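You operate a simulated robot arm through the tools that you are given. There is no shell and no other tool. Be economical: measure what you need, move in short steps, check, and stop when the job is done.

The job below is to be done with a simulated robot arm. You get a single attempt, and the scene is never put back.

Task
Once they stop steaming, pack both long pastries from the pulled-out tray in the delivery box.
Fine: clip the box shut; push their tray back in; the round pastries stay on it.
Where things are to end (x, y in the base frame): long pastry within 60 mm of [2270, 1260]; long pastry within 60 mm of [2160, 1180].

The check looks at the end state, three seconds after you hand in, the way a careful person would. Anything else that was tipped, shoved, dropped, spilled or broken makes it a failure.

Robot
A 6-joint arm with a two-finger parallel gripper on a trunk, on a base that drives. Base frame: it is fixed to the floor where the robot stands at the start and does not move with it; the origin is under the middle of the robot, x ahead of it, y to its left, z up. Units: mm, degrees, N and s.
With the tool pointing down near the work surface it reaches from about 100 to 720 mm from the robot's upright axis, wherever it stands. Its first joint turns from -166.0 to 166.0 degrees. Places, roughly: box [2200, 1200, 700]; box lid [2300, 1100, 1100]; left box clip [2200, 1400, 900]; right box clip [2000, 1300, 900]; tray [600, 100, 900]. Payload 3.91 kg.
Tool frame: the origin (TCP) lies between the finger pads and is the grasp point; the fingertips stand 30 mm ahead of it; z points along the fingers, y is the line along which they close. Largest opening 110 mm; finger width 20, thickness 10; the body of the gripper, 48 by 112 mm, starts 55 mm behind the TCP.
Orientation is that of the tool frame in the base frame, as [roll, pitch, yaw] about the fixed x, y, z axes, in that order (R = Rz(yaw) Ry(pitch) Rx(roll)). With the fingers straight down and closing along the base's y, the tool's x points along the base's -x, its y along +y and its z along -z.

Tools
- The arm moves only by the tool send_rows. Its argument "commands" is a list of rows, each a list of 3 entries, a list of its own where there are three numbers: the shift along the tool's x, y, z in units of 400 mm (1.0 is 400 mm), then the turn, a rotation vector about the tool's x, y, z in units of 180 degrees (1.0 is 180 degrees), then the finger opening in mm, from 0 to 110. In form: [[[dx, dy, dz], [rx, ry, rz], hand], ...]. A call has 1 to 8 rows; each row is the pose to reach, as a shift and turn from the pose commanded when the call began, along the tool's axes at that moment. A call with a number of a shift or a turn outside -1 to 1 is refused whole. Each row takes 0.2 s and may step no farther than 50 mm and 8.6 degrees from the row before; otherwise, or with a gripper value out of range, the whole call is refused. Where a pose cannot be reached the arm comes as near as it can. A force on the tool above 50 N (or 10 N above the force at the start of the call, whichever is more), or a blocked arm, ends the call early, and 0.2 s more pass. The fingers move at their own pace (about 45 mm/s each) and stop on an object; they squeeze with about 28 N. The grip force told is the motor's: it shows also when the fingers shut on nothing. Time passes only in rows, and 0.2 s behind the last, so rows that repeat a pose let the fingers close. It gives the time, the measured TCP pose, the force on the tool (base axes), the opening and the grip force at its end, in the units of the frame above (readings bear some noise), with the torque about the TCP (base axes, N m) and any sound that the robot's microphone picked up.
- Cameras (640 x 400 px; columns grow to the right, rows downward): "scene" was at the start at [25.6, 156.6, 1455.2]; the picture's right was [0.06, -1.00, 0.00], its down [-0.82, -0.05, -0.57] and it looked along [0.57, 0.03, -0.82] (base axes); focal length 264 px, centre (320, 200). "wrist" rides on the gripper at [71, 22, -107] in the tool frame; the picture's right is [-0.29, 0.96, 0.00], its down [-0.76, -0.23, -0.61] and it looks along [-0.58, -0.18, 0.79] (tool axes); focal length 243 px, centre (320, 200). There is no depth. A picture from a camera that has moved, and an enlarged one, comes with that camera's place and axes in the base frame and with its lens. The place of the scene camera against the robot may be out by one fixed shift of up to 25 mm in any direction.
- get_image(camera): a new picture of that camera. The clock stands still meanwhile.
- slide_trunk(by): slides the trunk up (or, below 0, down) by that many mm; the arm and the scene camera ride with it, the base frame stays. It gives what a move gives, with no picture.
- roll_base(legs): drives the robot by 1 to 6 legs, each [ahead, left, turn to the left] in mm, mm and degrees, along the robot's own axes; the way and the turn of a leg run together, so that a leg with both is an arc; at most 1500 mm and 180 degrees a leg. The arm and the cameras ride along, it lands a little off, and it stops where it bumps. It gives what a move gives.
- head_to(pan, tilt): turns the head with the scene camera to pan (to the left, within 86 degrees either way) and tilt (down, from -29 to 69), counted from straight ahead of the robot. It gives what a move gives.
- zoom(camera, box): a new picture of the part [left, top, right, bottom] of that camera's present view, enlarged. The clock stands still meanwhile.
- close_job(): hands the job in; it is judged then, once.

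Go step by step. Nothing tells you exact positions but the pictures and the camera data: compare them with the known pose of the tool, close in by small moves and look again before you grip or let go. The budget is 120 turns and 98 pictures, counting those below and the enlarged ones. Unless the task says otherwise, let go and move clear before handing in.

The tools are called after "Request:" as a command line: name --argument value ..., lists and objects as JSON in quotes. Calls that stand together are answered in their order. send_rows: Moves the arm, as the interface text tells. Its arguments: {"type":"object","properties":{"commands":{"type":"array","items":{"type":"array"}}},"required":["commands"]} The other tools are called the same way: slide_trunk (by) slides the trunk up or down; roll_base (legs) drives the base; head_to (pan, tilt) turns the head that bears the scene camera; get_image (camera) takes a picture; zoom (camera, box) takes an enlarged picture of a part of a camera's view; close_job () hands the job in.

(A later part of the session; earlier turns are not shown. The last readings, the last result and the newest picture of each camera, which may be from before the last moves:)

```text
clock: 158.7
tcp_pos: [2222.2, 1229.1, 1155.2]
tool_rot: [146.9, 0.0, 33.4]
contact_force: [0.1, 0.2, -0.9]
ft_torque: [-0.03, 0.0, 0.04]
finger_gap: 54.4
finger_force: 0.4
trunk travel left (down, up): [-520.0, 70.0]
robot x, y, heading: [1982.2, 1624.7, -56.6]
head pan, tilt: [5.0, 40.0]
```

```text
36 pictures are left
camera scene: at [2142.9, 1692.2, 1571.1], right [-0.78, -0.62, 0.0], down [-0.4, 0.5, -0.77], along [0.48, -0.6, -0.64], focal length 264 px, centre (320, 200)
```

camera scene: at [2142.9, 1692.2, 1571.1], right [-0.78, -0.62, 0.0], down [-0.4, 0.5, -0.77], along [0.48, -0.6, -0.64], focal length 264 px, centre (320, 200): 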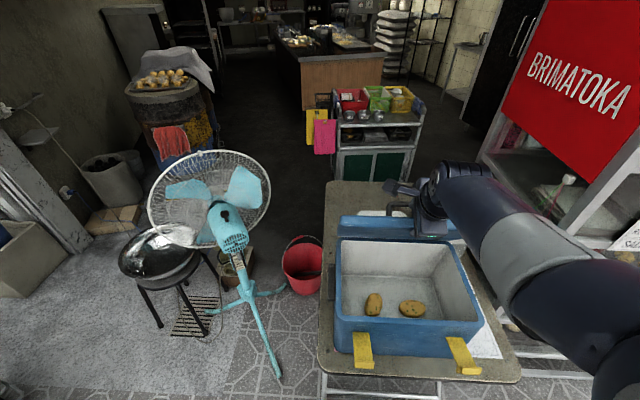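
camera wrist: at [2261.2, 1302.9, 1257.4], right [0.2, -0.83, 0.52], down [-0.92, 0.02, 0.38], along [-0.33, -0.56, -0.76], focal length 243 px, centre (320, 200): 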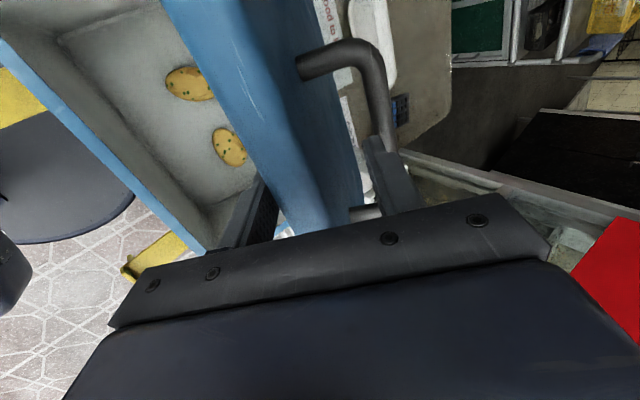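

The lid follows nicely at ~33° with no force. Continuing the arc to ~64°.

Request:
send_rows --commands '[[[0, -0.047, -0.002], [-0.022, 0, 0], 54], [[0, -0.096, 0.002], [-0.044, 0, 0], 54], [[0, -0.1445, 0.01], [-0.067, 0, 0], 54], [[0, -0.192, 0.021], [-0.089, 0, 0], 54], [[0, -0.239, 0.035], [-0.111, 0, 0], 54], [[0, -0.285, 0.053], [-0.133, 0, 0], 54], [[0, -0.329, 0.0735], [-0.156, 0, 0], 54], [[0, -0.3725, 0.097], [-0.178, 0, 0], 54]]'

Request:
get_image --camera "wrist"

Request:
get_image --camera "scene"

```text
clock: 160.7
tcp_pos: [2179.0, 1287.5, 1067.6]
tool_rot: [110.7, 1.6, 35.5]
contact_force: [0.5, -0.1, 0.3]
ft_torque: [-0.04, 0.0, 0.0]
finger_gap: 54.9
finger_force: 1.0
out of reach, approached as far as the arm can: row 5, 6, 7, 8
trunk travel left (down, up): [-520.0, 70.0]
robot x, y, heading: [1980.1, 1624.4, -56.9]
head pan, tilt: [5.0, 40.0]
stopped in row 8: the arm was blocked; the commanded pose is now the measured one
```

```text
35 pictures are left
camera wrist: at [2183.8, 1405.9, 1123.6], right [-0.02, -0.43, 0.9], down [-1.0, 0.09, 0.02], along [-0.09, -0.9, -0.43], focal length 243 px, centre (320, 200)
```

wrist: 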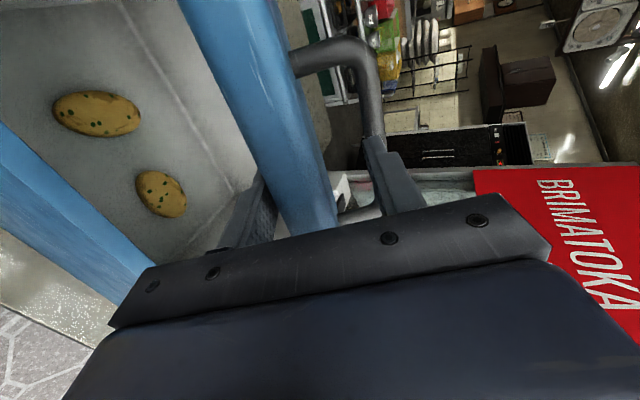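

```text
34 pictures are left
camera scene: at [2143.4, 1691.8, 1571.1], right [-0.78, -0.62, 0.0], down [-0.4, 0.5, -0.77], along [0.48, -0.6, -0.64], focal length 264 px, centre (320, 200)
```

scene: 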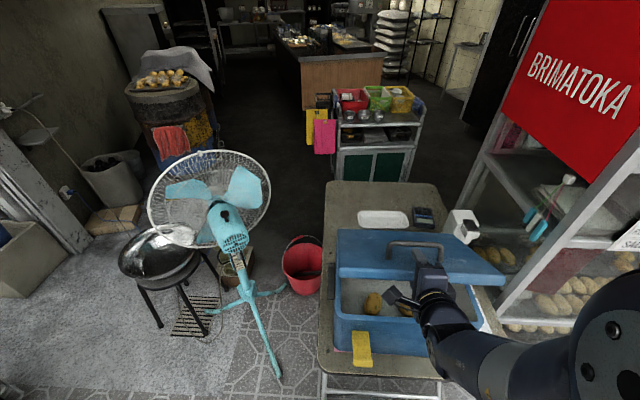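

The lid is at ~62° now, and the arm can't tilt farther. I'll lower the whole with the trunk.

Request:
slide_trunk --by -45

Request:
get_image --camera "wrist"

Request:
zoom --camera "scene" --box '[310, 200, 540, 390]'

```text
clock: 161.5
tcp_pos: [2177.5, 1286.9, 1022.9]
tool_rot: [110.6, 1.6, 35.5]
contact_force: [0.1, -1.1, -2.5]
ft_torque: [-0.03, 0.0, 0.01]
finger_gap: 54.0
finger_force: 0.0
trunk travel left (down, up): [-475.0, 115.0]
robot x, y, heading: [1984.0, 1625.5, -56.7]
head pan, tilt: [5.0, 40.0]
```

```text
33 pictures are left
camera wrist: at [2183.8, 1405.9, 1078.3], right [-0.02, -0.43, 0.9], down [-1.0, 0.09, 0.02], along [-0.09, -0.9, -0.43], focal length 243 px, centre (320, 200)
```

wrist: 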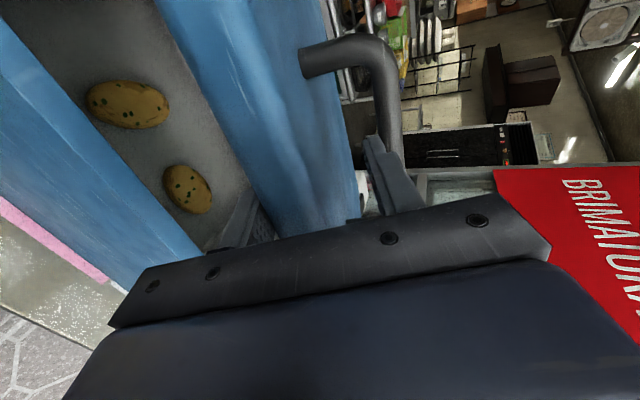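

```text
2.11 times, centred on (425, 295) of scene
camera zoom: at [2143.3, 1691.6, 1526.0], right [-0.78, -0.62, 0.0], down [-0.4, 0.5, -0.77], along [0.48, -0.6, -0.64], focal length 555 px, centre (99, 0)
```

zoom: 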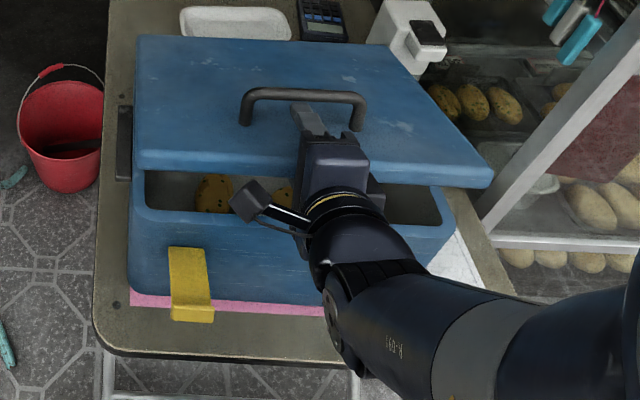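

Lid at ~70°, upper finger resting beside the handle. Lowering 35 more.

Request:
slide_trunk --by -35

Request:
get_image --camera "wrist"

Request:
zoom --camera "scene" --box '[310, 200, 540, 390]'

```text
clock: 162.3
tcp_pos: [2177.7, 1288.1, 987.7]
tool_rot: [110.8, 1.6, 35.4]
contact_force: [0.4, -0.4, -2.3]
ft_torque: [-0.05, -0.03, 0.0]
finger_gap: 55.0
finger_force: 0.8
trunk travel left (down, up): [-440.0, 150.0]
robot x, y, heading: [1982.4, 1623.0, -56.4]
head pan, tilt: [5.0, 40.0]
```

```text
31 pictures are left
camera wrist: at [2183.7, 1406.1, 1043.4], right [-0.02, -0.43, 0.9], down [-1.0, 0.09, 0.02], along [-0.09, -0.9, -0.43], focal length 243 px, centre (320, 200)
```

wrist: 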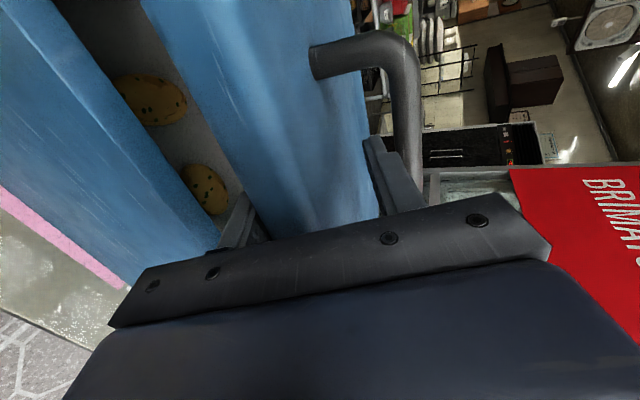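

```text
2.11 times, centred on (425, 295) of scene
camera zoom: at [2143.2, 1691.7, 1491.1], right [-0.78, -0.62, 0.0], down [-0.4, 0.5, -0.77], along [0.48, -0.6, -0.64], focal length 555 px, centre (99, 0)
```

zoom: 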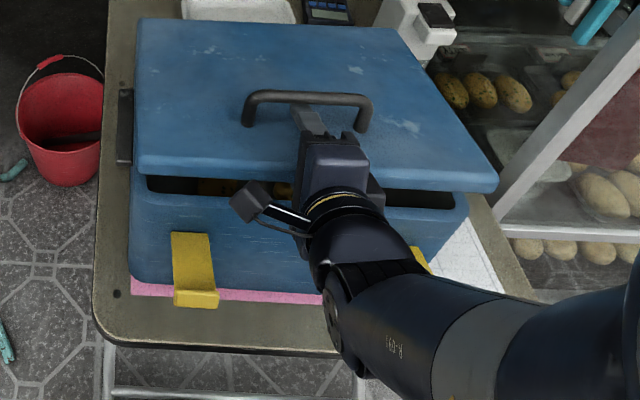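

Lid nearly down. I'll withdraw the fingers along their own axis so that it settles.

Request:
send_rows --commands '[[[0, 0, -0.04], [0, 0, 0], 55], [[0, 0, -0.08], [0, 0, 0], 55], [[0, 0, -0.12], [0, 0, 0], 55], [[0, 0, -0.17], [0, 0, 0], 55], [[0, 0, -0.2], [0, 0, 0], 55]]'

Request:
get_image --camera "scene"

```text
clock: 163.7
tcp_pos: [2139.0, 1316.7, 1069.3]
tool_rot: [104.6, 4.5, 34.8]
contact_force: [-0.2, 0.1, 0.0]
ft_torque: [-0.04, -0.02, -0.01]
finger_gap: 54.9
finger_force: 0.0
trunk travel left (down, up): [-440.0, 150.0]
robot x, y, heading: [1979.2, 1627.7, -56.6]
head pan, tilt: [5.0, 40.0]
stopped in row 5: the arm was blocked; the commanded pose is now the measured one
```

```text
29 pictures are left
camera scene: at [2143.2, 1692.1, 1491.1], right [-0.78, -0.62, 0.0], down [-0.4, 0.5, -0.77], along [0.48, -0.6, -0.64], focal length 264 px, centre (320, 200)
```

scene: 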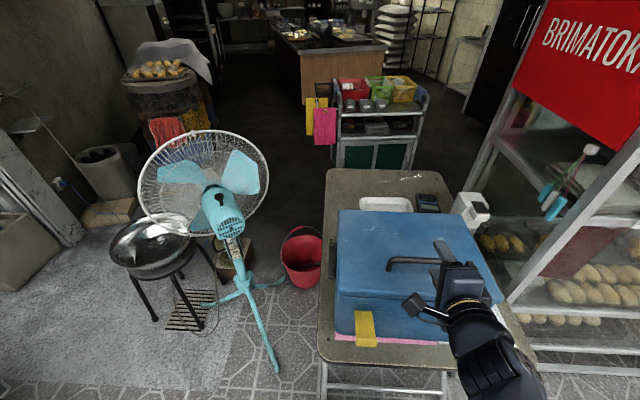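

The lid looks shut. I'll rise clear, back the base off and turn the tool down again.

Request:
slide_trunk --by 100

Request:
roll_base --legs '[[-150, 0, 0]]'

Request:
send_rows --commands '[[[0, 0, 0], [0.045, 0, 0], 40], [[0, 0, 0], [0.09, 0, 0], 20], [[0, 0, 0], [0.135, 0, 0], 0], [[0, 0, 0], [0.18, 0, 0], 0], [[0, 0, 0], [0.225, 0, 0], 0], [[0, 0, 0], [0.27, 0, 0], 0], [[0, 0, 0], [0.315, 0, 0], 0], [[0, 0, 0], [0.36, 0, 0], 0]]'

Request:
zoom --camera "scene" --box '[300, 200, 540, 390]'

```text
clock: 165.1
tcp_pos: [2139.8, 1317.3, 1167.1]
tool_rot: [104.7, 4.4, 34.9]
contact_force: [-0.8, 0.0, 0.0]
ft_torque: [0.01, -0.01, 0.01]
finger_gap: 54.9
finger_force: 0.0
trunk travel left (down, up): [-540.0, 50.0]
robot x, y, heading: [1980.3, 1624.0, -56.4]
head pan, tilt: [5.0, 40.0]
```

```text
clock: 166.4
tcp_pos: [2055.6, 1443.2, 1167.9]
tool_rot: [104.7, 4.3, 34.8]
contact_force: [-0.7, 0.0, 0.9]
ft_torque: [0.01, 0.02, 0.01]
finger_gap: 55.2
finger_force: 0.2
trunk travel left (down, up): [-540.0, 50.0]
robot x, y, heading: [1900.6, 1747.8, -56.7]
head pan, tilt: [5.0, 40.0]
```

```text
clock: 168.2
tcp_pos: [2053.6, 1442.5, 1168.3]
tool_rot: [169.6, 4.4, 34.8]
contact_force: [1.2, 0.2, 0.7]
ft_torque: [0.01, -0.01, -0.01]
finger_gap: 0.0
finger_force: 28.1
trunk travel left (down, up): [-540.0, 50.0]
robot x, y, heading: [1899.6, 1751.3, -56.5]
head pan, tilt: [5.0, 40.0]
```

```text
2.11 times, centred on (420, 295) of scene
camera zoom: at [2060.8, 1816.7, 1591.1], right [-0.78, -0.62, 0.0], down [-0.4, 0.5, -0.77], along [0.48, -0.6, -0.64], focal length 555 px, centre (110, 0)
```

zoom: 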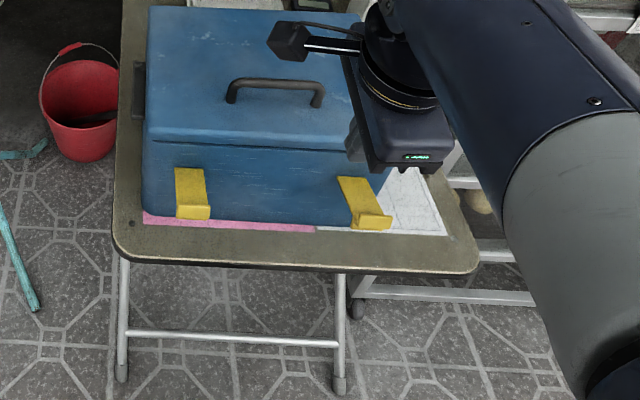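

The lid is shut; both clips stand out from the front. I'll level the tool, come lower and look at the clips closely.

Request:
send_rows --commands '[[[0, 0, 0.1], [0.03, 0.012, 0], 0], [[0, 0, 0.2], [0.058, 0.024, 0], 0], [[0, 0, 0.3], [0.058, 0.024, 0], 0], [[0, 0, 0.35], [0.058, 0.024, 0], 0]]'

Request:
get_image --camera "wrist"

Request:
zoom --camera "scene" --box '[350, 230, 500, 320]'

```text
clock: 169.2
tcp_pos: [2062.9, 1413.8, 1028.2]
tool_rot: [179.9, 0.0, 35.3]
contact_force: [0.2, 0.5, 0.1]
ft_torque: [-0.02, -0.03, 0.01]
finger_gap: 0.0
finger_force: 28.0
trunk travel left (down, up): [-540.0, 50.0]
robot x, y, heading: [1900.3, 1749.7, -56.7]
head pan, tilt: [5.0, 40.0]
```

```text
27 pictures are left
camera wrist: at [2134.6, 1438.7, 1135.8], right [0.32, -0.95, 0.0], down [-0.75, -0.25, 0.61], along [-0.58, -0.19, -0.79], focal length 243 px, centre (320, 200)
```

wrist: 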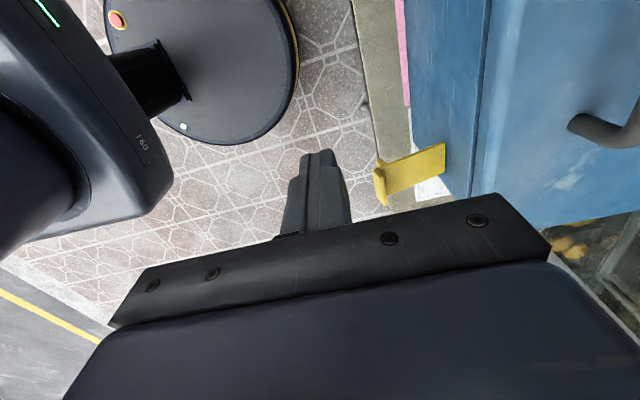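

```text
4.27 times, centred on (425, 275) of scene
camera zoom: at [2060.8, 1816.8, 1591.1], right [-0.78, -0.62, 0.0], down [-0.4, 0.5, -0.77], along [0.48, -0.6, -0.64], focal length 1125 px, centre (-128, -120)
```

zoom: 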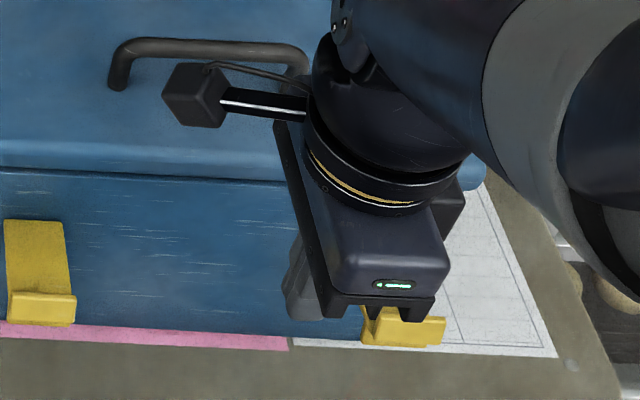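

Each clip is a plate ~75 mm long standing out level from a hinge at z≈872, with a lip on its end; it must swing up so the lip hooks over the lid. I'll back off 100 mm and turn the closed fingers to point at the box, to lift a clip from below.

Request:
roll_base --legs '[[-110, 0, 0]]'

Request:
send_rows --commands '[[[0, 0, 0], [-0.047, 0, 0], 0], [[0, 0, 0], [-0.094, 0, 0], 0], [[0, 0, 0], [-0.141, 0, 0], 0], [[0, 0, 0], [-0.188, 0, 0], 0], [[0, 0, 0], [-0.235, 0, 0], 0], [[0, 0, 0], [-0.282, 0, 0], 0], [[0, 0, 0], [-0.329, 0, 0], 0], [[0, 0, 0], [-0.376, 0, 0], 0]]'

Request:
send_rows --commands '[[[0, 0, 0], [-0.04, 0, 0], 0], [[0, 0, 0], [-0.08, 0, 0], 0], [[0, 0, 0], [-0.11, 0, 0], 0]]'

Request:
get_image --camera "scene"

```text
clock: 170.4
tcp_pos: [2001.3, 1508.0, 1029.9]
tool_rot: [179.9, 0.1, 35.2]
contact_force: [0.6, 0.1, 0.7]
ft_torque: [0.0, 0.0, 0.01]
finger_gap: 0.0
finger_force: 28.1
trunk travel left (down, up): [-540.0, 50.0]
robot x, y, heading: [1839.8, 1844.5, -56.4]
head pan, tilt: [5.0, 40.0]
```

```text
clock: 172.4
tcp_pos: [2005.1, 1482.2, 1040.3]
tool_rot: [109.0, 1.8, 35.5]
contact_force: [-0.6, 0.6, -0.6]
ft_torque: [-0.02, 0.04, 0.05]
finger_gap: 0.0
finger_force: 27.7
out of reach, approached as far as the arm can: row 6
trunk travel left (down, up): [-540.0, 50.0]
robot x, y, heading: [1838.0, 1843.3, -56.7]
head pan, tilt: [5.0, 40.0]
stopped in row 8: the arm was blocked; the commanded pose is now the measured one
```

```text
clock: 173.2
tcp_pos: [2006.4, 1486.9, 1040.5]
tool_rot: [89.5, 1.6, 35.4]
contact_force: [-0.5, 0.5, -0.1]
ft_torque: [-0.02, 0.0, -0.02]
finger_gap: 0.2
finger_force: 27.8
trunk travel left (down, up): [-540.0, 50.0]
robot x, y, heading: [1838.1, 1841.5, -56.8]
head pan, tilt: [5.0, 40.0]
```

```text
25 pictures are left
camera scene: at [1999.3, 1909.9, 1591.2], right [-0.78, -0.62, 0.0], down [-0.4, 0.5, -0.77], along [0.48, -0.6, -0.64], focal length 264 px, centre (320, 200)
```

scene: 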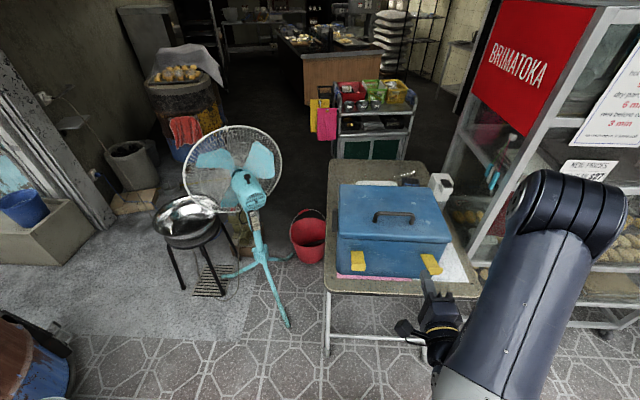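

The fingers point level at the box now. Lowering to clip height and looking through the wrist camera.

Request:
slide_trunk --by -195

Request:
get_image --camera "wrist"

Request:
zoom --camera "scene" --box '[310, 140, 490, 290]'

```text
clock: 175.3
tcp_pos: [2006.6, 1484.7, 845.7]
tool_rot: [89.3, 1.7, 35.4]
contact_force: [0.3, 0.2, 0.0]
ft_torque: [0.0, -0.03, 0.0]
finger_gap: 0.0
finger_force: 27.8
trunk travel left (down, up): [-345.0, 245.0]
robot x, y, heading: [1838.2, 1846.1, -56.5]
head pan, tilt: [5.0, 40.0]
```

```text
24 pictures are left
camera wrist: at [2002.5, 1614.3, 863.1], right [-0.22, -0.14, 0.97], down [-0.98, 0.05, -0.21], along [-0.02, -0.99, -0.15], focal length 243 px, centre (320, 200)
```

wrist: 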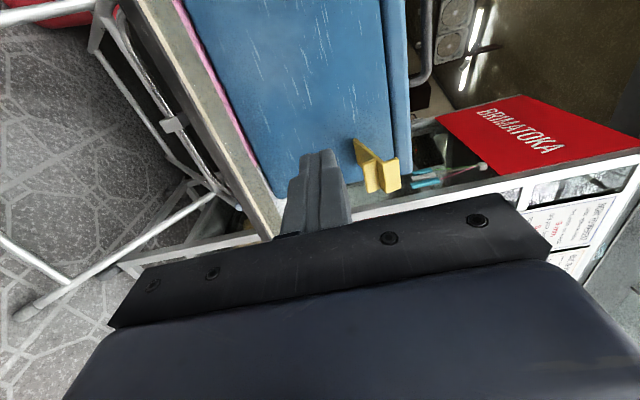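

```text
2.67 times, centred on (400, 215) of scene
camera zoom: at [1999.3, 1910.0, 1396.1], right [-0.78, -0.62, 0.0], down [-0.4, 0.5, -0.77], along [0.48, -0.6, -0.64], focal length 703 px, centre (107, 160)
```

zoom: 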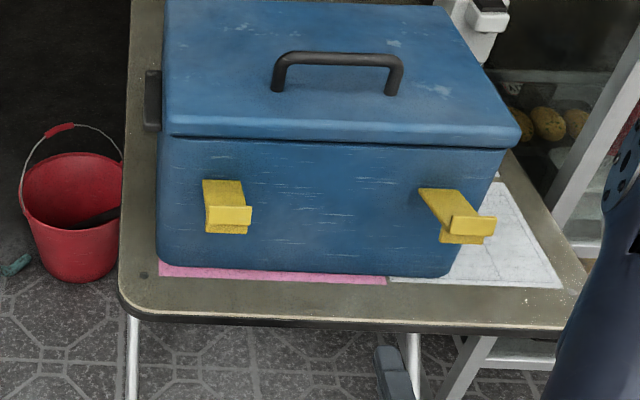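

Right clip: hinge near b-line z≈876, plate level, lip upward. I'll move the fingers sideways and in beneath the plate, then check.

Request:
send_rows --commands '[[[-0.1, 0, 0], [0, 0, 0], 0], [[-0.222, 0, 0], [0, 0, 0], 0], [[-0.222, 0, 0.1], [0, 0, 0], 0], [[-0.222, 0, 0.2], [0, 0, 0], 0], [[-0.222, 0, 0.29], [0, 0, 0], 0], [[-0.222, 0, 0.33], [0, 0, 0], 0]]'

Request:
get_image --camera "wrist"

Request:
zoom --camera "scene" --box '[370, 190, 490, 290]'

```text
clock: 176.8
tcp_pos: [2009.8, 1324.8, 849.5]
tool_rot: [89.4, 1.7, 35.4]
contact_force: [-0.1, 0.4, -0.4]
ft_torque: [-0.02, 0.01, -0.02]
finger_gap: 0.0
finger_force: 28.1
trunk travel left (down, up): [-345.0, 245.0]
robot x, y, heading: [1838.2, 1843.5, -56.9]
head pan, tilt: [5.0, 40.0]
```

```text
22 pictures are left
camera wrist: at [2006.6, 1455.0, 868.4], right [-0.22, -0.14, 0.97], down [-0.98, 0.05, -0.21], along [-0.02, -0.99, -0.15], focal length 243 px, centre (320, 200)
```

wrist: 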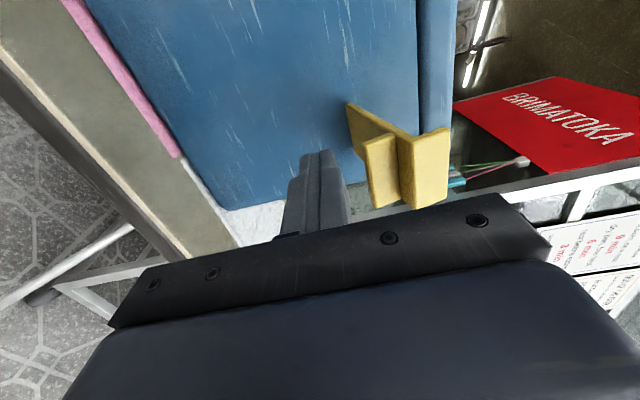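

```text
4.00 times, centred on (430, 240) of scene
camera zoom: at [1999.2, 1910.0, 1396.1], right [-0.78, -0.62, 0.0], down [-0.4, 0.5, -0.77], along [0.48, -0.6, -0.64], focal length 1055 px, centre (-120, 40)
```

zoom: 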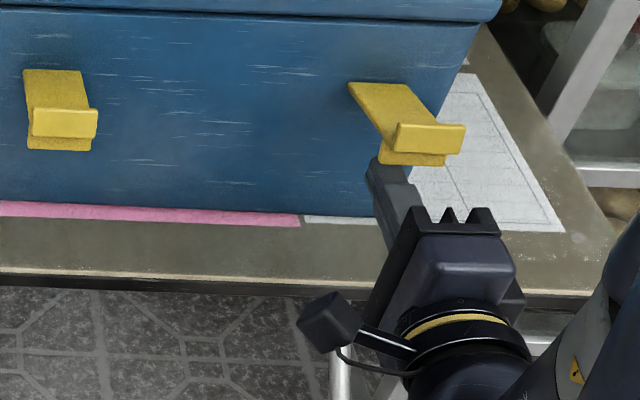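

The fingers are under the right clip's plate. I'll lift it round its hinge and press it toward the lid.

Request:
send_rows --commands '[[[-0.012, 0.0375, 0], [0, 0, 0], 0], [[-0.012, 0.075, 0], [0, 0, 0], 0], [[-0.012, 0.1125, 0], [0, 0, 0], 0], [[-0.012, 0.15, 0], [0, 0, 0], 0], [[-0.012, 0.175, 0.03], [0, 0, 0], 0], [[-0.012, 0.1875, 0.06], [0, 0, 0], 0], [[-0.012, 0.1875, 0.08], [0, 0, 0], 0]]'

Request:
get_image --camera "wrist"

Request:
zoom --camera "scene" --box '[370, 190, 490, 290]'

```text
clock: 178.3
tcp_pos: [2025.8, 1298.2, 924.3]
tool_rot: [89.4, 1.6, 35.3]
contact_force: [-0.8, 0.0, -0.2]
ft_torque: [-0.01, 0.01, 0.01]
finger_gap: 0.0
finger_force: 27.8
trunk travel left (down, up): [-345.0, 245.0]
robot x, y, heading: [1837.5, 1844.9, -56.7]
head pan, tilt: [5.0, 40.0]
```

```text
20 pictures are left
camera wrist: at [2022.5, 1427.9, 942.4], right [-0.22, -0.14, 0.96], down [-0.98, 0.05, -0.21], along [-0.02, -0.99, -0.15], focal length 243 px, centre (320, 200)
```

wrist: 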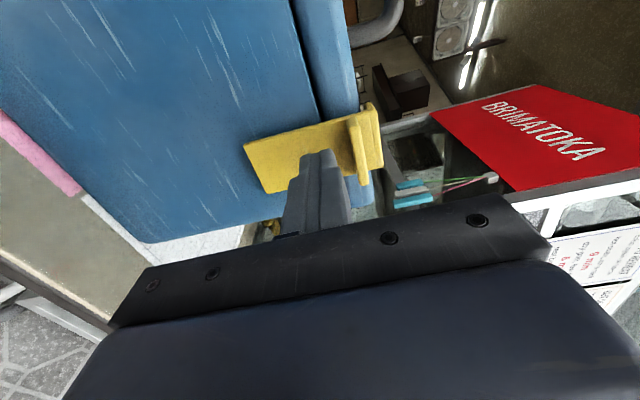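

```text
4.00 times, centred on (430, 240) of scene
camera zoom: at [1999.3, 1910.0, 1396.1], right [-0.78, -0.62, 0.0], down [-0.4, 0.5, -0.77], along [0.48, -0.6, -0.64], focal length 1055 px, centre (-120, 40)
```

zoom: 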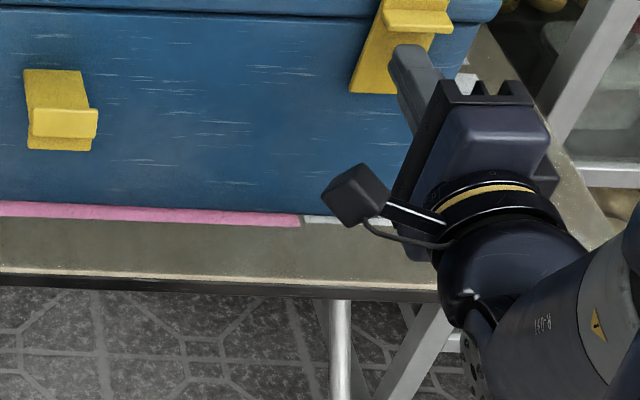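

The clip has swung up to ~78°. Pressing it in gently in 3 mm steps.

Request:
send_rows --commands '[[[0, 0, 0.0075], [0, 0, 0], 0], [[0, 0, 0.015], [0, 0, 0], 0], [[0, 0, 0.0225], [0, 0, 0], 0], [[0, 0, 0.03], [0, 0, 0], 0]]'

Request:
get_image --camera "wrist"

```text
clock: 179.3
tcp_pos: [2032.7, 1286.9, 925.3]
tool_rot: [89.3, 1.7, 35.4]
contact_force: [0.5, 0.7, 0.6]
ft_torque: [0.01, -0.02, -0.01]
finger_gap: 0.0
finger_force: 28.6
trunk travel left (down, up): [-345.0, 245.0]
robot x, y, heading: [1836.3, 1846.0, -56.7]
head pan, tilt: [5.0, 40.0]
```

```text
18 pictures are left
camera wrist: at [2029.8, 1418.3, 942.5], right [-0.22, -0.14, 0.97], down [-0.98, 0.05, -0.21], along [-0.02, -0.99, -0.15], focal length 243 px, centre (320, 200)
```

wrist: 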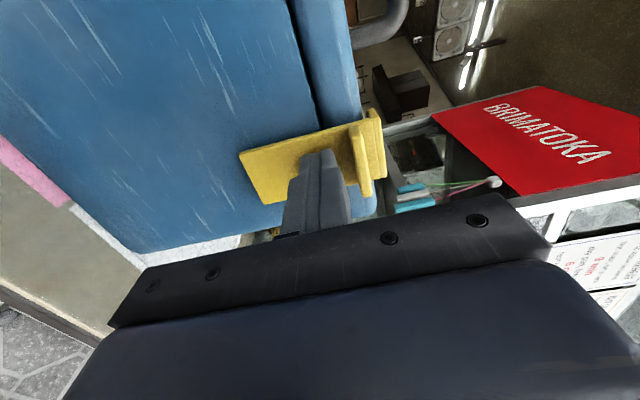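

Request:
send_rows --commands '[[[0, 0, 0.006], [0, 0, 0], 0], [[0, 0, 0.012], [0, 0, 0], 0], [[0, 0, 0.018], [0, 0, 0], 0], [[0, 0, 0.024], [0, 0, 0], 0]]'

```text
clock: 180.3
tcp_pos: [2037.6, 1281.6, 925.5]
tool_rot: [89.4, 1.7, 35.3]
contact_force: [-3.7, 2.4, 0.9]
ft_torque: [0.0, 0.02, -0.03]
finger_gap: 0.0
finger_force: 27.6
trunk travel left (down, up): [-345.0, 245.0]
robot x, y, heading: [1836.3, 1845.4, -56.6]
head pan, tilt: [5.0, 40.0]
```

Request:
send_rows --commands '[[[0, 0, 0.004], [0, 0, 0], 0], [[0, 0, 0.008], [0, 0, 0], 0], [[0, 0, 0.01], [0, 0, 0], 0]]'

Request:
zoom --camera "wrist" --box '[200, 80, 440, 240]'

```text
clock: 181.2
tcp_pos: [2039.8, 1277.7, 927.1]
tool_rot: [89.2, 1.7, 35.4]
contact_force: [-3.6, 2.5, 2.3]
ft_torque: [0.0, -0.01, -0.02]
finger_gap: 0.0
finger_force: 27.7
trunk travel left (down, up): [-345.0, 245.0]
robot x, y, heading: [1836.2, 1842.8, -56.5]
head pan, tilt: [5.0, 40.0]
```

```text
2.50 times, centred on (320, 160) of wrist
camera zoom: at [2036.7, 1407.6, 943.2], right [-0.22, -0.14, 0.96], down [-0.98, 0.05, -0.22], along [-0.02, -0.99, -0.15], focal length 606 px, centre (320, 300)
```

zoom: 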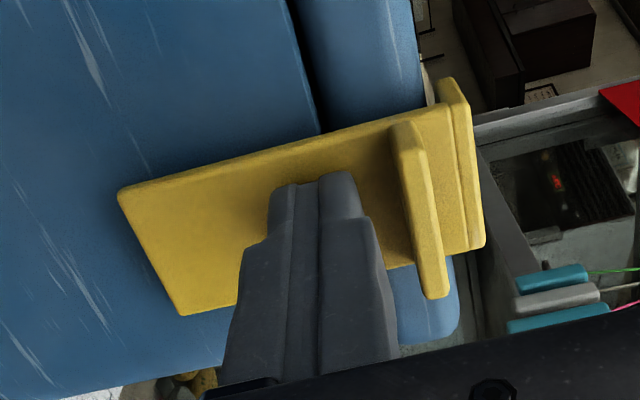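

Request:
zoom --camera "scene" --box '[310, 140, 490, 290]'

```text
2.67 times, centred on (400, 215) of scene
camera zoom: at [1998.8, 1910.4, 1396.1], right [-0.78, -0.62, 0.0], down [-0.4, 0.5, -0.77], along [0.48, -0.6, -0.64], focal length 703 px, centre (107, 160)
```

zoom: 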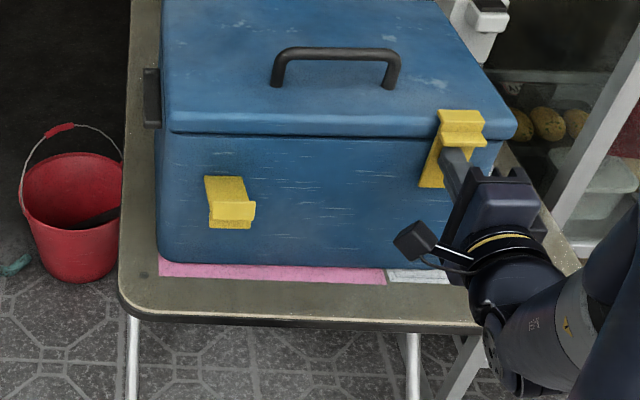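

The clip lies against the box with its lip over the lid; the box gave ~4 mm, so I stop pressing. I'll withdraw, drop, and move across under the left clip, and check both.

Request:
send_rows --commands '[[[0, 0, -0.1], [0, 0, 0], 0], [[0, 0, -0.2125], [0, 0, 0], 0], [[0, -0.1, -0.25], [0, 0, 0], 0], [[0.075, -0.1925, -0.25], [0, 0, 0], 0], [[0.195, -0.1925, -0.25], [0, 0, 0], 0], [[0.315, -0.1925, -0.25], [0, 0, 0], 0], [[0.435, -0.1925, -0.25], [0, 0, 0], 0], [[0.555, -0.1925, -0.25], [0, 0, 0], 0]]'

Request:
zoom --camera "scene" --box '[310, 140, 490, 290]'

```text
clock: 182.9
tcp_pos: [2062.8, 1423.5, 844.8]
tool_rot: [89.3, 1.7, 35.7]
contact_force: [0.6, -0.2, 0.1]
ft_torque: [-0.01, -0.03, -0.02]
finger_gap: 0.0
finger_force: 28.0
out of reach, approached as far as the arm can: row 6, 7, 8
trunk travel left (down, up): [-345.0, 245.0]
robot x, y, heading: [1839.5, 1845.0, -56.7]
head pan, tilt: [5.0, 40.0]
```

```text
2.67 times, centred on (400, 215) of scene
camera zoom: at [1999.3, 1910.0, 1396.1], right [-0.78, -0.62, 0.0], down [-0.4, 0.5, -0.77], along [0.48, -0.6, -0.64], focal length 703 px, centre (107, 160)
```

zoom: 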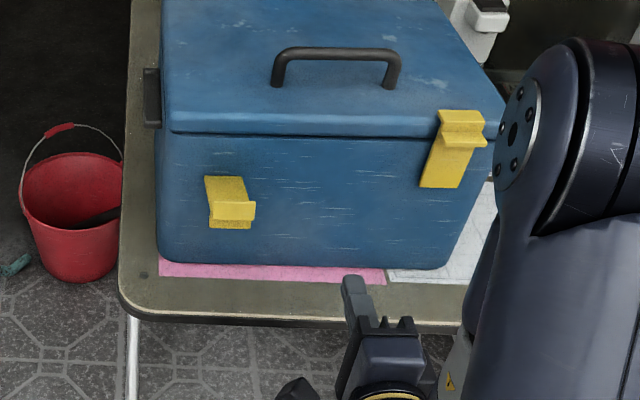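

Right clip stays up. The arm can't reach farther left so I'll roll the base 130 mm left.

Request:
roll_base --legs '[[0, 130, 0]]'

Request:
get_image --camera "wrist"

```text
clock: 184.2
tcp_pos: [2172.3, 1495.1, 843.6]
tool_rot: [89.4, 1.7, 35.7]
contact_force: [-0.5, -0.4, 0.0]
ft_torque: [0.01, 0.02, 0.02]
finger_gap: 0.0
finger_force: 28.2
trunk travel left (down, up): [-345.0, 245.0]
robot x, y, heading: [1947.8, 1914.5, -56.2]
head pan, tilt: [5.0, 40.0]
```

```text
14 pictures are left
camera wrist: at [2167.9, 1624.9, 862.2], right [-0.22, -0.14, 0.97], down [-0.98, 0.04, -0.21], along [-0.01, -0.99, -0.15], focal length 243 px, centre (320, 200)
```

wrist: 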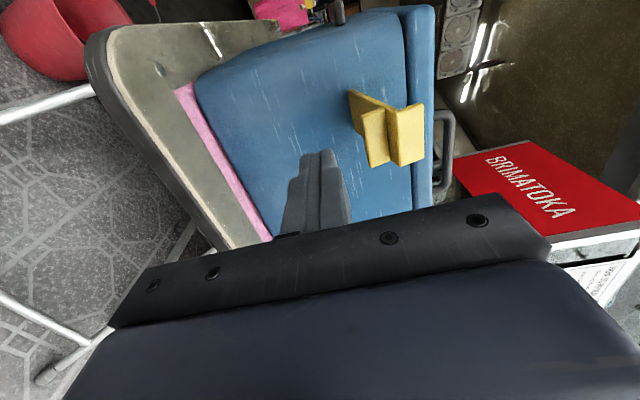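

Left clip in view and lined up. Moving in beneath it and lifting the same way.

Request:
send_rows --commands '[[[-0.005, 0, 0.065], [0, 0, 0], 0], [[-0.01, 0.03, 0.132], [0, 0, 0], 0], [[-0.01, 0.09, 0.132], [0, 0, 0], 0], [[-0.01, 0.1275, 0.132], [0, 0, 0], 0], [[-0.01, 0.165, 0.132], [0, 0, 0], 0], [[-0.01, 0.19, 0.162], [0, 0, 0], 0], [[-0.01, 0.2025, 0.192], [0, 0, 0], 0], [[-0.01, 0.2025, 0.215], [0, 0, 0], 0]]'

Request:
send_rows --commands '[[[0, 0, 0.008], [0, 0, 0], 0], [[0, 0, 0.016], [0, 0, 0], 0], [[0, 0, 0.024], [0, 0, 0], 0], [[0, 0, 0.03], [0, 0, 0], 0]]'

Request:
get_image --camera "wrist"

```text
clock: 186.0
tcp_pos: [2213.4, 1421.4, 927.2]
tool_rot: [89.4, 1.7, 36.2]
contact_force: [-0.2, 1.0, 0.4]
ft_torque: [-0.03, -0.01, -0.03]
finger_gap: 0.2
finger_force: 28.1
out of reach, approached as far as the arm can: row 1, 2, 3, 4, 5, 6, 7, 8
trunk travel left (down, up): [-345.0, 245.0]
robot x, y, heading: [1946.2, 1911.9, -56.5]
head pan, tilt: [5.0, 40.0]
```

```text
clock: 187.0
tcp_pos: [2217.1, 1410.4, 927.7]
tool_rot: [89.4, 1.8, 36.1]
contact_force: [-0.1, 0.6, -0.2]
ft_torque: [0.0, 0.01, -0.01]
finger_gap: 0.0
finger_force: 28.0
trunk travel left (down, up): [-345.0, 245.0]
robot x, y, heading: [1946.6, 1917.0, -56.7]
head pan, tilt: [5.0, 40.0]
```

```text
13 pictures are left
camera wrist: at [2213.0, 1539.9, 945.5], right [-0.22, -0.15, 0.97], down [-0.98, 0.04, -0.21], along [0.0, -0.99, -0.15], focal length 243 px, centre (320, 200)
```

wrist: 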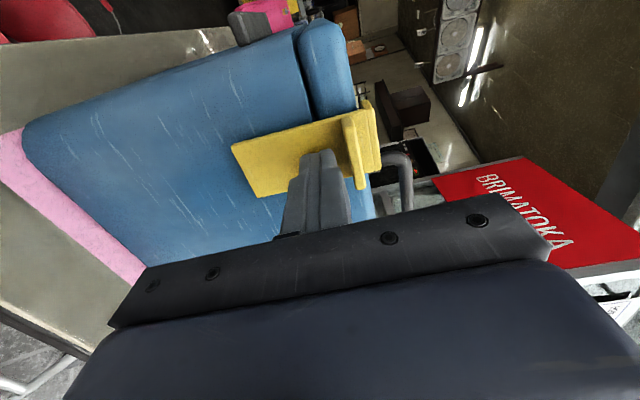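

Upright too. Pressing in by small steps until a light force appears.

Request:
send_rows --commands '[[[0, 0, 0.005], [0, 0, 0], 0], [[0, 0, 0.01], [0, 0, 0], 0], [[0, 0, 0.015], [0, 0, 0], 0]]'

Request:
send_rows --commands '[[[0, 0, 0.004], [0, 0, 0], 0], [[0, 0, 0.008], [0, 0, 0], 0]]'

Request:
zoom --camera "wrist" --box '[200, 80, 440, 240]'

```text
clock: 187.8
tcp_pos: [2219.9, 1406.2, 927.4]
tool_rot: [89.5, 1.7, 36.1]
contact_force: [-0.8, 4.2, -0.4]
ft_torque: [0.08, 0.02, 0.02]
finger_gap: 0.0
finger_force: 27.6
trunk travel left (down, up): [-345.0, 245.0]
robot x, y, heading: [1947.6, 1913.6, -56.6]
head pan, tilt: [5.0, 40.0]
```

```text
clock: 188.4
tcp_pos: [2222.7, 1404.2, 928.4]
tool_rot: [89.4, 1.8, 36.3]
contact_force: [-0.8, 3.5, 0.2]
ft_torque: [0.02, -0.03, -0.03]
finger_gap: 0.0
finger_force: 27.8
out of reach, approached as far as the arm can: row 2
trunk travel left (down, up): [-345.0, 245.0]
robot x, y, heading: [1945.5, 1915.2, -56.6]
head pan, tilt: [5.0, 40.0]
```

```text
2.50 times, centred on (320, 160) of wrist
camera zoom: at [2217.1, 1533.0, 946.5], right [-0.22, -0.15, 0.97], down [-0.98, 0.04, -0.21], along [0.0, -0.99, -0.15], focal length 606 px, centre (320, 300)
```

zoom: 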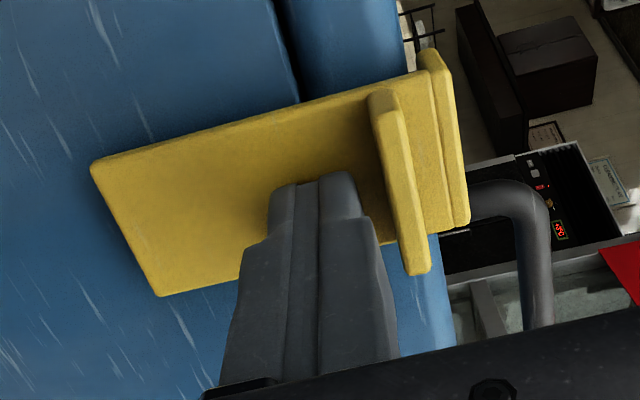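

Left clip is up like the right one. Withdrawing and backing off, then a check picture.

Request:
send_rows --commands '[[[0, 0, -0.1], [0, 0, 0], 0], [[0, 0, -0.2], [0, 0, 0], 0], [[0, 0, -0.3], [0, 0, 0], 0]]'

Request:
roll_base --legs '[[-150, 0, 0]]'

Request:
zoom --camera "scene" --box '[320, 110, 500, 260]'

```text
clock: 189.2
tcp_pos: [2151.4, 1501.0, 927.3]
tool_rot: [89.4, 1.7, 35.8]
contact_force: [0.5, -0.9, 0.5]
ft_torque: [0.02, -0.01, 0.02]
finger_gap: 0.0
finger_force: 27.9
trunk travel left (down, up): [-345.0, 245.0]
robot x, y, heading: [1947.5, 1912.7, -56.9]
head pan, tilt: [5.0, 40.0]
```

```text
clock: 190.6
tcp_pos: [2068.9, 1625.4, 926.7]
tool_rot: [89.4, 1.6, 35.9]
contact_force: [0.1, -0.3, 1.0]
ft_torque: [0.0, -0.05, 0.03]
finger_gap: 0.0
finger_force: 28.2
trunk travel left (down, up): [-345.0, 245.0]
robot x, y, heading: [1863.1, 2039.1, -56.6]
head pan, tilt: [5.0, 40.0]
```

```text
2.67 times, centred on (410, 185) of scene
camera zoom: at [2025.8, 2106.3, 1396.1], right [-0.78, -0.62, 0.0], down [-0.4, 0.5, -0.77], along [0.48, -0.6, -0.64], focal length 703 px, centre (80, 240)
```

zoom: 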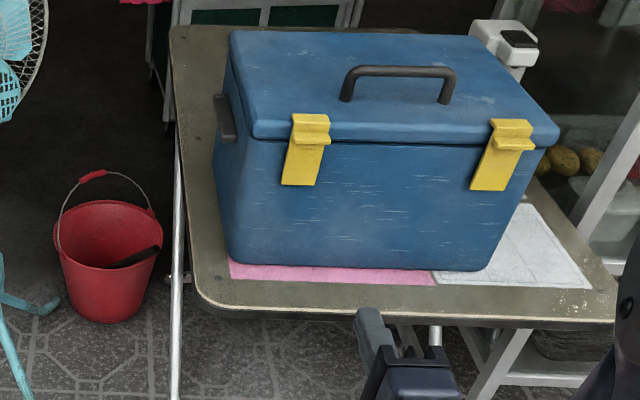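

Both clips hold the lid. Now back to the tray, keeping the level fingers for pushing its front edge.

Request:
roll_base --legs '[[0, 0, 56.6], [-1480, 0, 0], [-730, 0, 0], [0, -1480, 0], [0, -120, 0], [0, 0, -18.7]]'

Request:
get_image --camera "wrist"

Request:
get_image --camera "scene"

```text
clock: 212.9
tcp_pos: [-25.5, 302.4, 927.8]
tool_rot: [89.3, 1.7, 71.9]
contact_force: [0.5, 0.7, -0.3]
ft_torque: [-0.01, 0.01, 0.02]
finger_gap: 0.0
finger_force: 27.9
trunk travel left (down, up): [-345.0, 245.0]
robot x, y, heading: [-435.8, 517.8, -20.4]
head pan, tilt: [5.0, 40.0]
```

```text
10 pictures are left
camera wrist: at [-105.7, 404.3, 945.6], right [-0.09, -0.25, 0.97], down [-0.81, -0.54, -0.21], along [0.57, -0.8, -0.15], focal length 243 px, centre (320, 200)
```

wrist: 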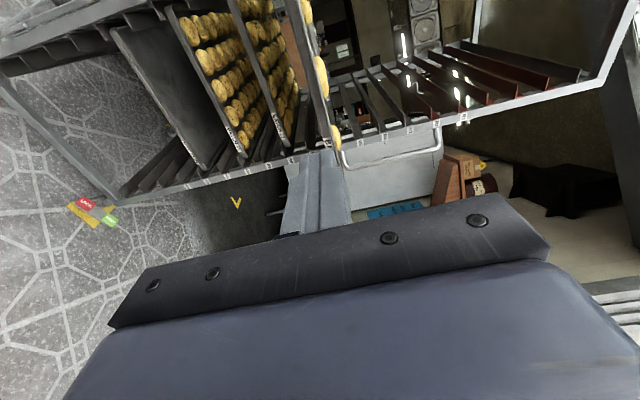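

```text
9 pictures are left
camera scene: at [-342.7, 656.9, 1396.1], right [-0.27, -0.96, 0.0], down [-0.62, 0.17, -0.77], along [0.74, -0.2, -0.64], focal length 264 px, centre (320, 200)
```

scene: 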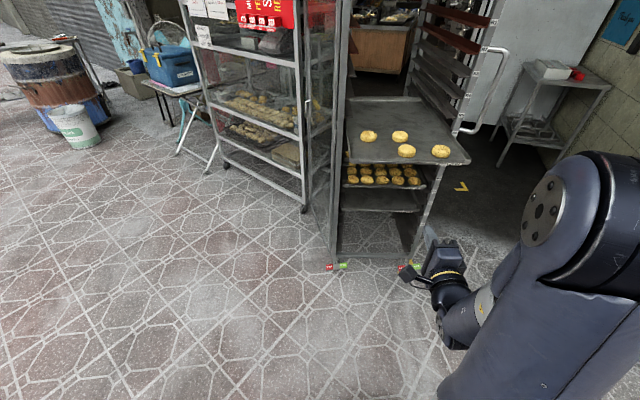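

The tray stands out ~150 mm from the rack, with four round pastries on it. I'll enlarge the wrist view to get its edge height.

Request:
zoom --camera "wrist" --box '[230, 0, 430, 170]'

```text
2.35 times, centred on (330, 85) of wrist
camera zoom: at [-105.7, 404.3, 945.6], right [-0.09, -0.25, 0.97], down [-0.81, -0.54, -0.21], along [0.57, -0.8, -0.15], focal length 571 px, centre (296, 471)
```

zoom: 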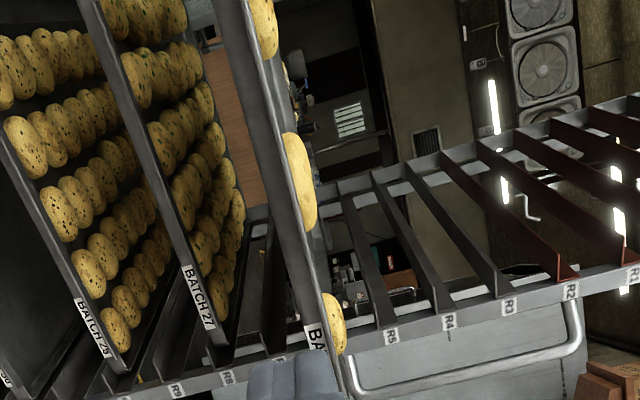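

Front face of the tray is centred at z≈910. I'll lower the fingers to that, roll 300 mm forward in free space, then push with the arm.

Request:
send_rows --commands '[[[-0.02, -0.03, 0], [0, 0, 0], 0], [[-0.03, -0.055, 0], [0, 0, 0], 0]]'

Request:
roll_base --legs '[[300, 0, 0]]'

Request:
get_image --camera "wrist"

```text
clock: 213.6
tcp_pos: [-29.9, 290.2, 906.7]
tool_rot: [89.5, 1.7, 72.0]
contact_force: [-0.1, 1.2, 0.0]
ft_torque: [0.0, 0.0, -0.02]
finger_gap: 0.0
finger_force: 28.0
trunk travel left (down, up): [-345.0, 245.0]
robot x, y, heading: [-435.0, 517.9, -20.3]
head pan, tilt: [5.0, 40.0]
```

```text
clock: 215.6
tcp_pos: [252.9, 184.7, 906.2]
tool_rot: [89.4, 1.7, 72.0]
contact_force: [0.4, -0.7, 0.1]
ft_torque: [0.03, -0.01, -0.01]
finger_gap: 0.2
finger_force: 27.9
trunk travel left (down, up): [-345.0, 245.0]
robot x, y, heading: [-153.4, 410.0, -20.3]
head pan, tilt: [5.0, 40.0]
```

```text
7 pictures are left
camera wrist: at [174.2, 287.0, 924.1], right [-0.09, -0.25, 0.97], down [-0.81, -0.54, -0.21], along [0.58, -0.8, -0.15], focal length 243 px, centre (320, 200)
```

wrist: 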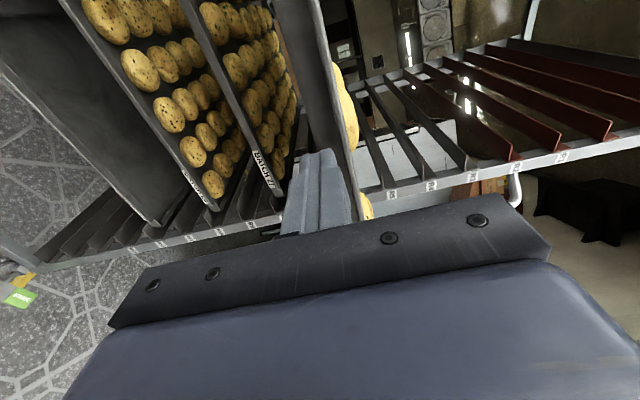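

Lined up with the tray's front face. Moving in slowly to contact, 8 mm per row.

Request:
send_rows --commands '[[[0, 0.01, 0.02], [0, 0, 0], 0], [[0, 0.012, 0.04], [0, 0, 0], 0], [[0, 0.012, 0.06], [0, 0, 0], 0], [[0, 0.012, 0.08], [0, 0, 0], 0], [[0, 0.012, 0.1], [0, 0, 0], 0], [[0, 0.012, 0.12], [0, 0, 0], 0], [[0, 0.012, 0.14], [0, 0, 0], 0], [[0, 0.012, 0.16], [0, 0, 0], 0]]'

Request:
get_image --camera "wrist"

```text
clock: 217.4
tcp_pos: [314.6, 164.5, 911.8]
tool_rot: [89.3, 1.8, 72.1]
contact_force: [-3.8, 1.3, 0.6]
ft_torque: [0.0, 0.01, -0.01]
finger_gap: 0.0
finger_force: 27.7
trunk travel left (down, up): [-345.0, 245.0]
robot x, y, heading: [-151.2, 409.6, -20.5]
head pan, tilt: [5.0, 40.0]
```

```text
6 pictures are left
camera wrist: at [234.7, 266.8, 929.7], right [-0.09, -0.25, 0.97], down [-0.81, -0.54, -0.22], along [0.58, -0.8, -0.15], focal length 243 px, centre (320, 200)
```

wrist: 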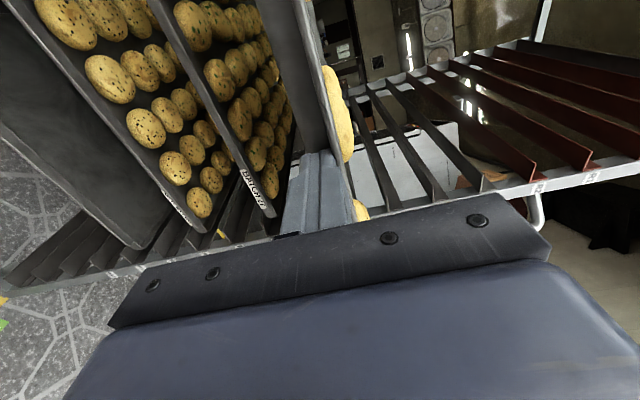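

Contact at ~4 N sliding force. Pushing along, steadily.

Request:
send_rows --commands '[[[0, 0, 0.02], [0, 0, 0], 0], [[0, 0, 0.045], [0, 0, 0], 0], [[0, 0, 0.07], [0, 0, 0], 0], [[0, 0, 0.095], [0, 0, 0], 0], [[0, 0, 0.12], [0, 0, 0], 0], [[0, 0, 0.145], [0, 0, 0], 0], [[0, 0, 0.17], [0, 0, 0], 0], [[0, 0, 0.19], [0, 0, 0], 0]]'

```text
clock: 219.2
tcp_pos: [387.5, 141.3, 912.2]
tool_rot: [89.5, 1.6, 72.0]
contact_force: [-1.4, 1.4, -3.0]
ft_torque: [0.02, 0.11, -0.02]
finger_gap: 0.0
finger_force: 28.1
trunk travel left (down, up): [-345.0, 245.0]
robot x, y, heading: [-148.4, 410.4, -20.4]
head pan, tilt: [5.0, 40.0]
```

Request:
get_image --camera "scene"

```text
5 pictures are left
camera scene: at [-59.2, 551.5, 1396.1], right [-0.27, -0.96, 0.0], down [-0.62, 0.17, -0.77], along [0.74, -0.2, -0.64], focal length 264 px, centre (320, 200)
```

scene: 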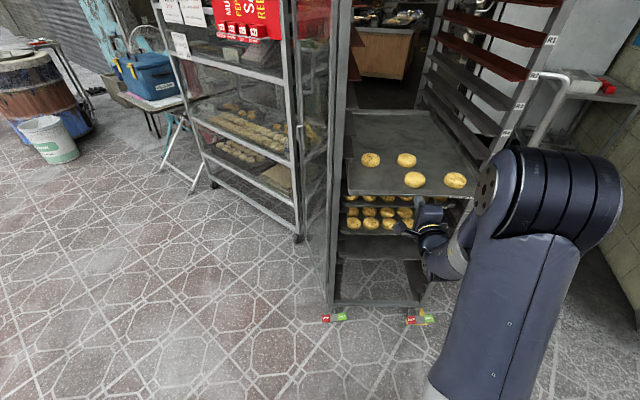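

About 75 mm to go. Pushing on.

Request:
send_rows --commands '[[[0, 0, 0.02], [0, 0, 0], 0], [[0, 0, 0.04], [0, 0, 0], 0], [[0, 0, 0.06], [0, 0, 0], 0], [[0, 0, 0.08], [0, 0, 0], 0], [[0, 0, 0.1], [0, 0, 0], 0], [[0, 0, 0.12], [0, 0, 0], 0], [[0, 0, 0.14], [0, 0, 0], 0], [[0, 0, 0.15], [0, 0, 0], 0]]'

Request:
get_image --camera "wrist"

```text
clock: 221.0
tcp_pos: [445.4, 122.4, 912.8]
tool_rot: [89.5, 1.7, 72.4]
contact_force: [-1.4, 0.5, -5.4]
ft_torque: [0.05, 0.14, -0.01]
finger_gap: 0.1
finger_force: 28.8
trunk travel left (down, up): [-345.0, 245.0]
robot x, y, heading: [-154.6, 409.6, -20.5]
head pan, tilt: [5.0, 40.0]
```

```text
4 pictures are left
camera wrist: at [364.3, 223.7, 930.2], right [-0.09, -0.25, 0.97], down [-0.81, -0.55, -0.21], along [0.58, -0.8, -0.15], focal length 243 px, centre (320, 200)
```

wrist: 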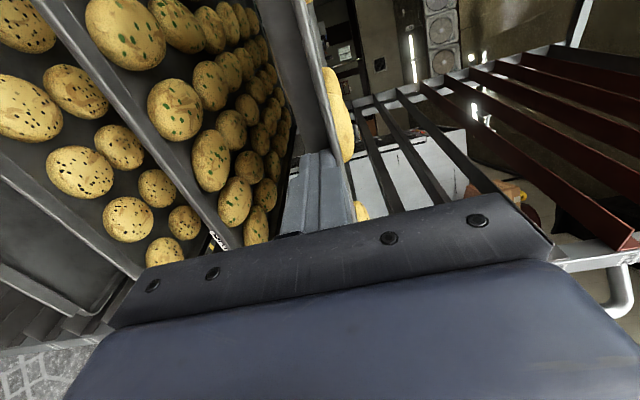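

Request:
send_rows --commands '[[[0, 0, 0.01], [0, 0, 0], 0], [[0, 0, 0.02], [0, 0, 0], 0], [[0, 0, 0.03], [0, 0, 0], 0], [[0, 0, 0.04], [0, 0, 0], 0], [[0, 0, 0.05], [0, 0, 0], 0]]'

Request:
zoom --camera "scene" --box '[310, 80, 530, 280]'

```text
clock: 222.2
tcp_pos: [462.5, 117.4, 913.8]
tool_rot: [89.5, 1.8, 72.4]
contact_force: [-0.4, 0.9, -6.6]
ft_torque: [0.11, 0.18, -0.02]
finger_gap: 0.0
finger_force: 28.0
trunk travel left (down, up): [-345.0, 245.0]
robot x, y, heading: [-155.0, 408.7, -20.7]
head pan, tilt: [5.0, 40.0]
```

```text
2.00 times, centred on (420, 180) of scene
camera zoom: at [-58.8, 551.3, 1396.1], right [-0.27, -0.96, 0.0], down [-0.62, 0.17, -0.77], along [0.74, -0.2, -0.64], focal length 527 px, centre (120, 240)
```

zoom: 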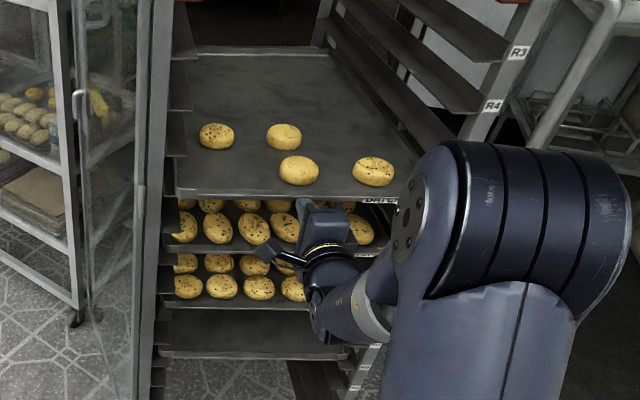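

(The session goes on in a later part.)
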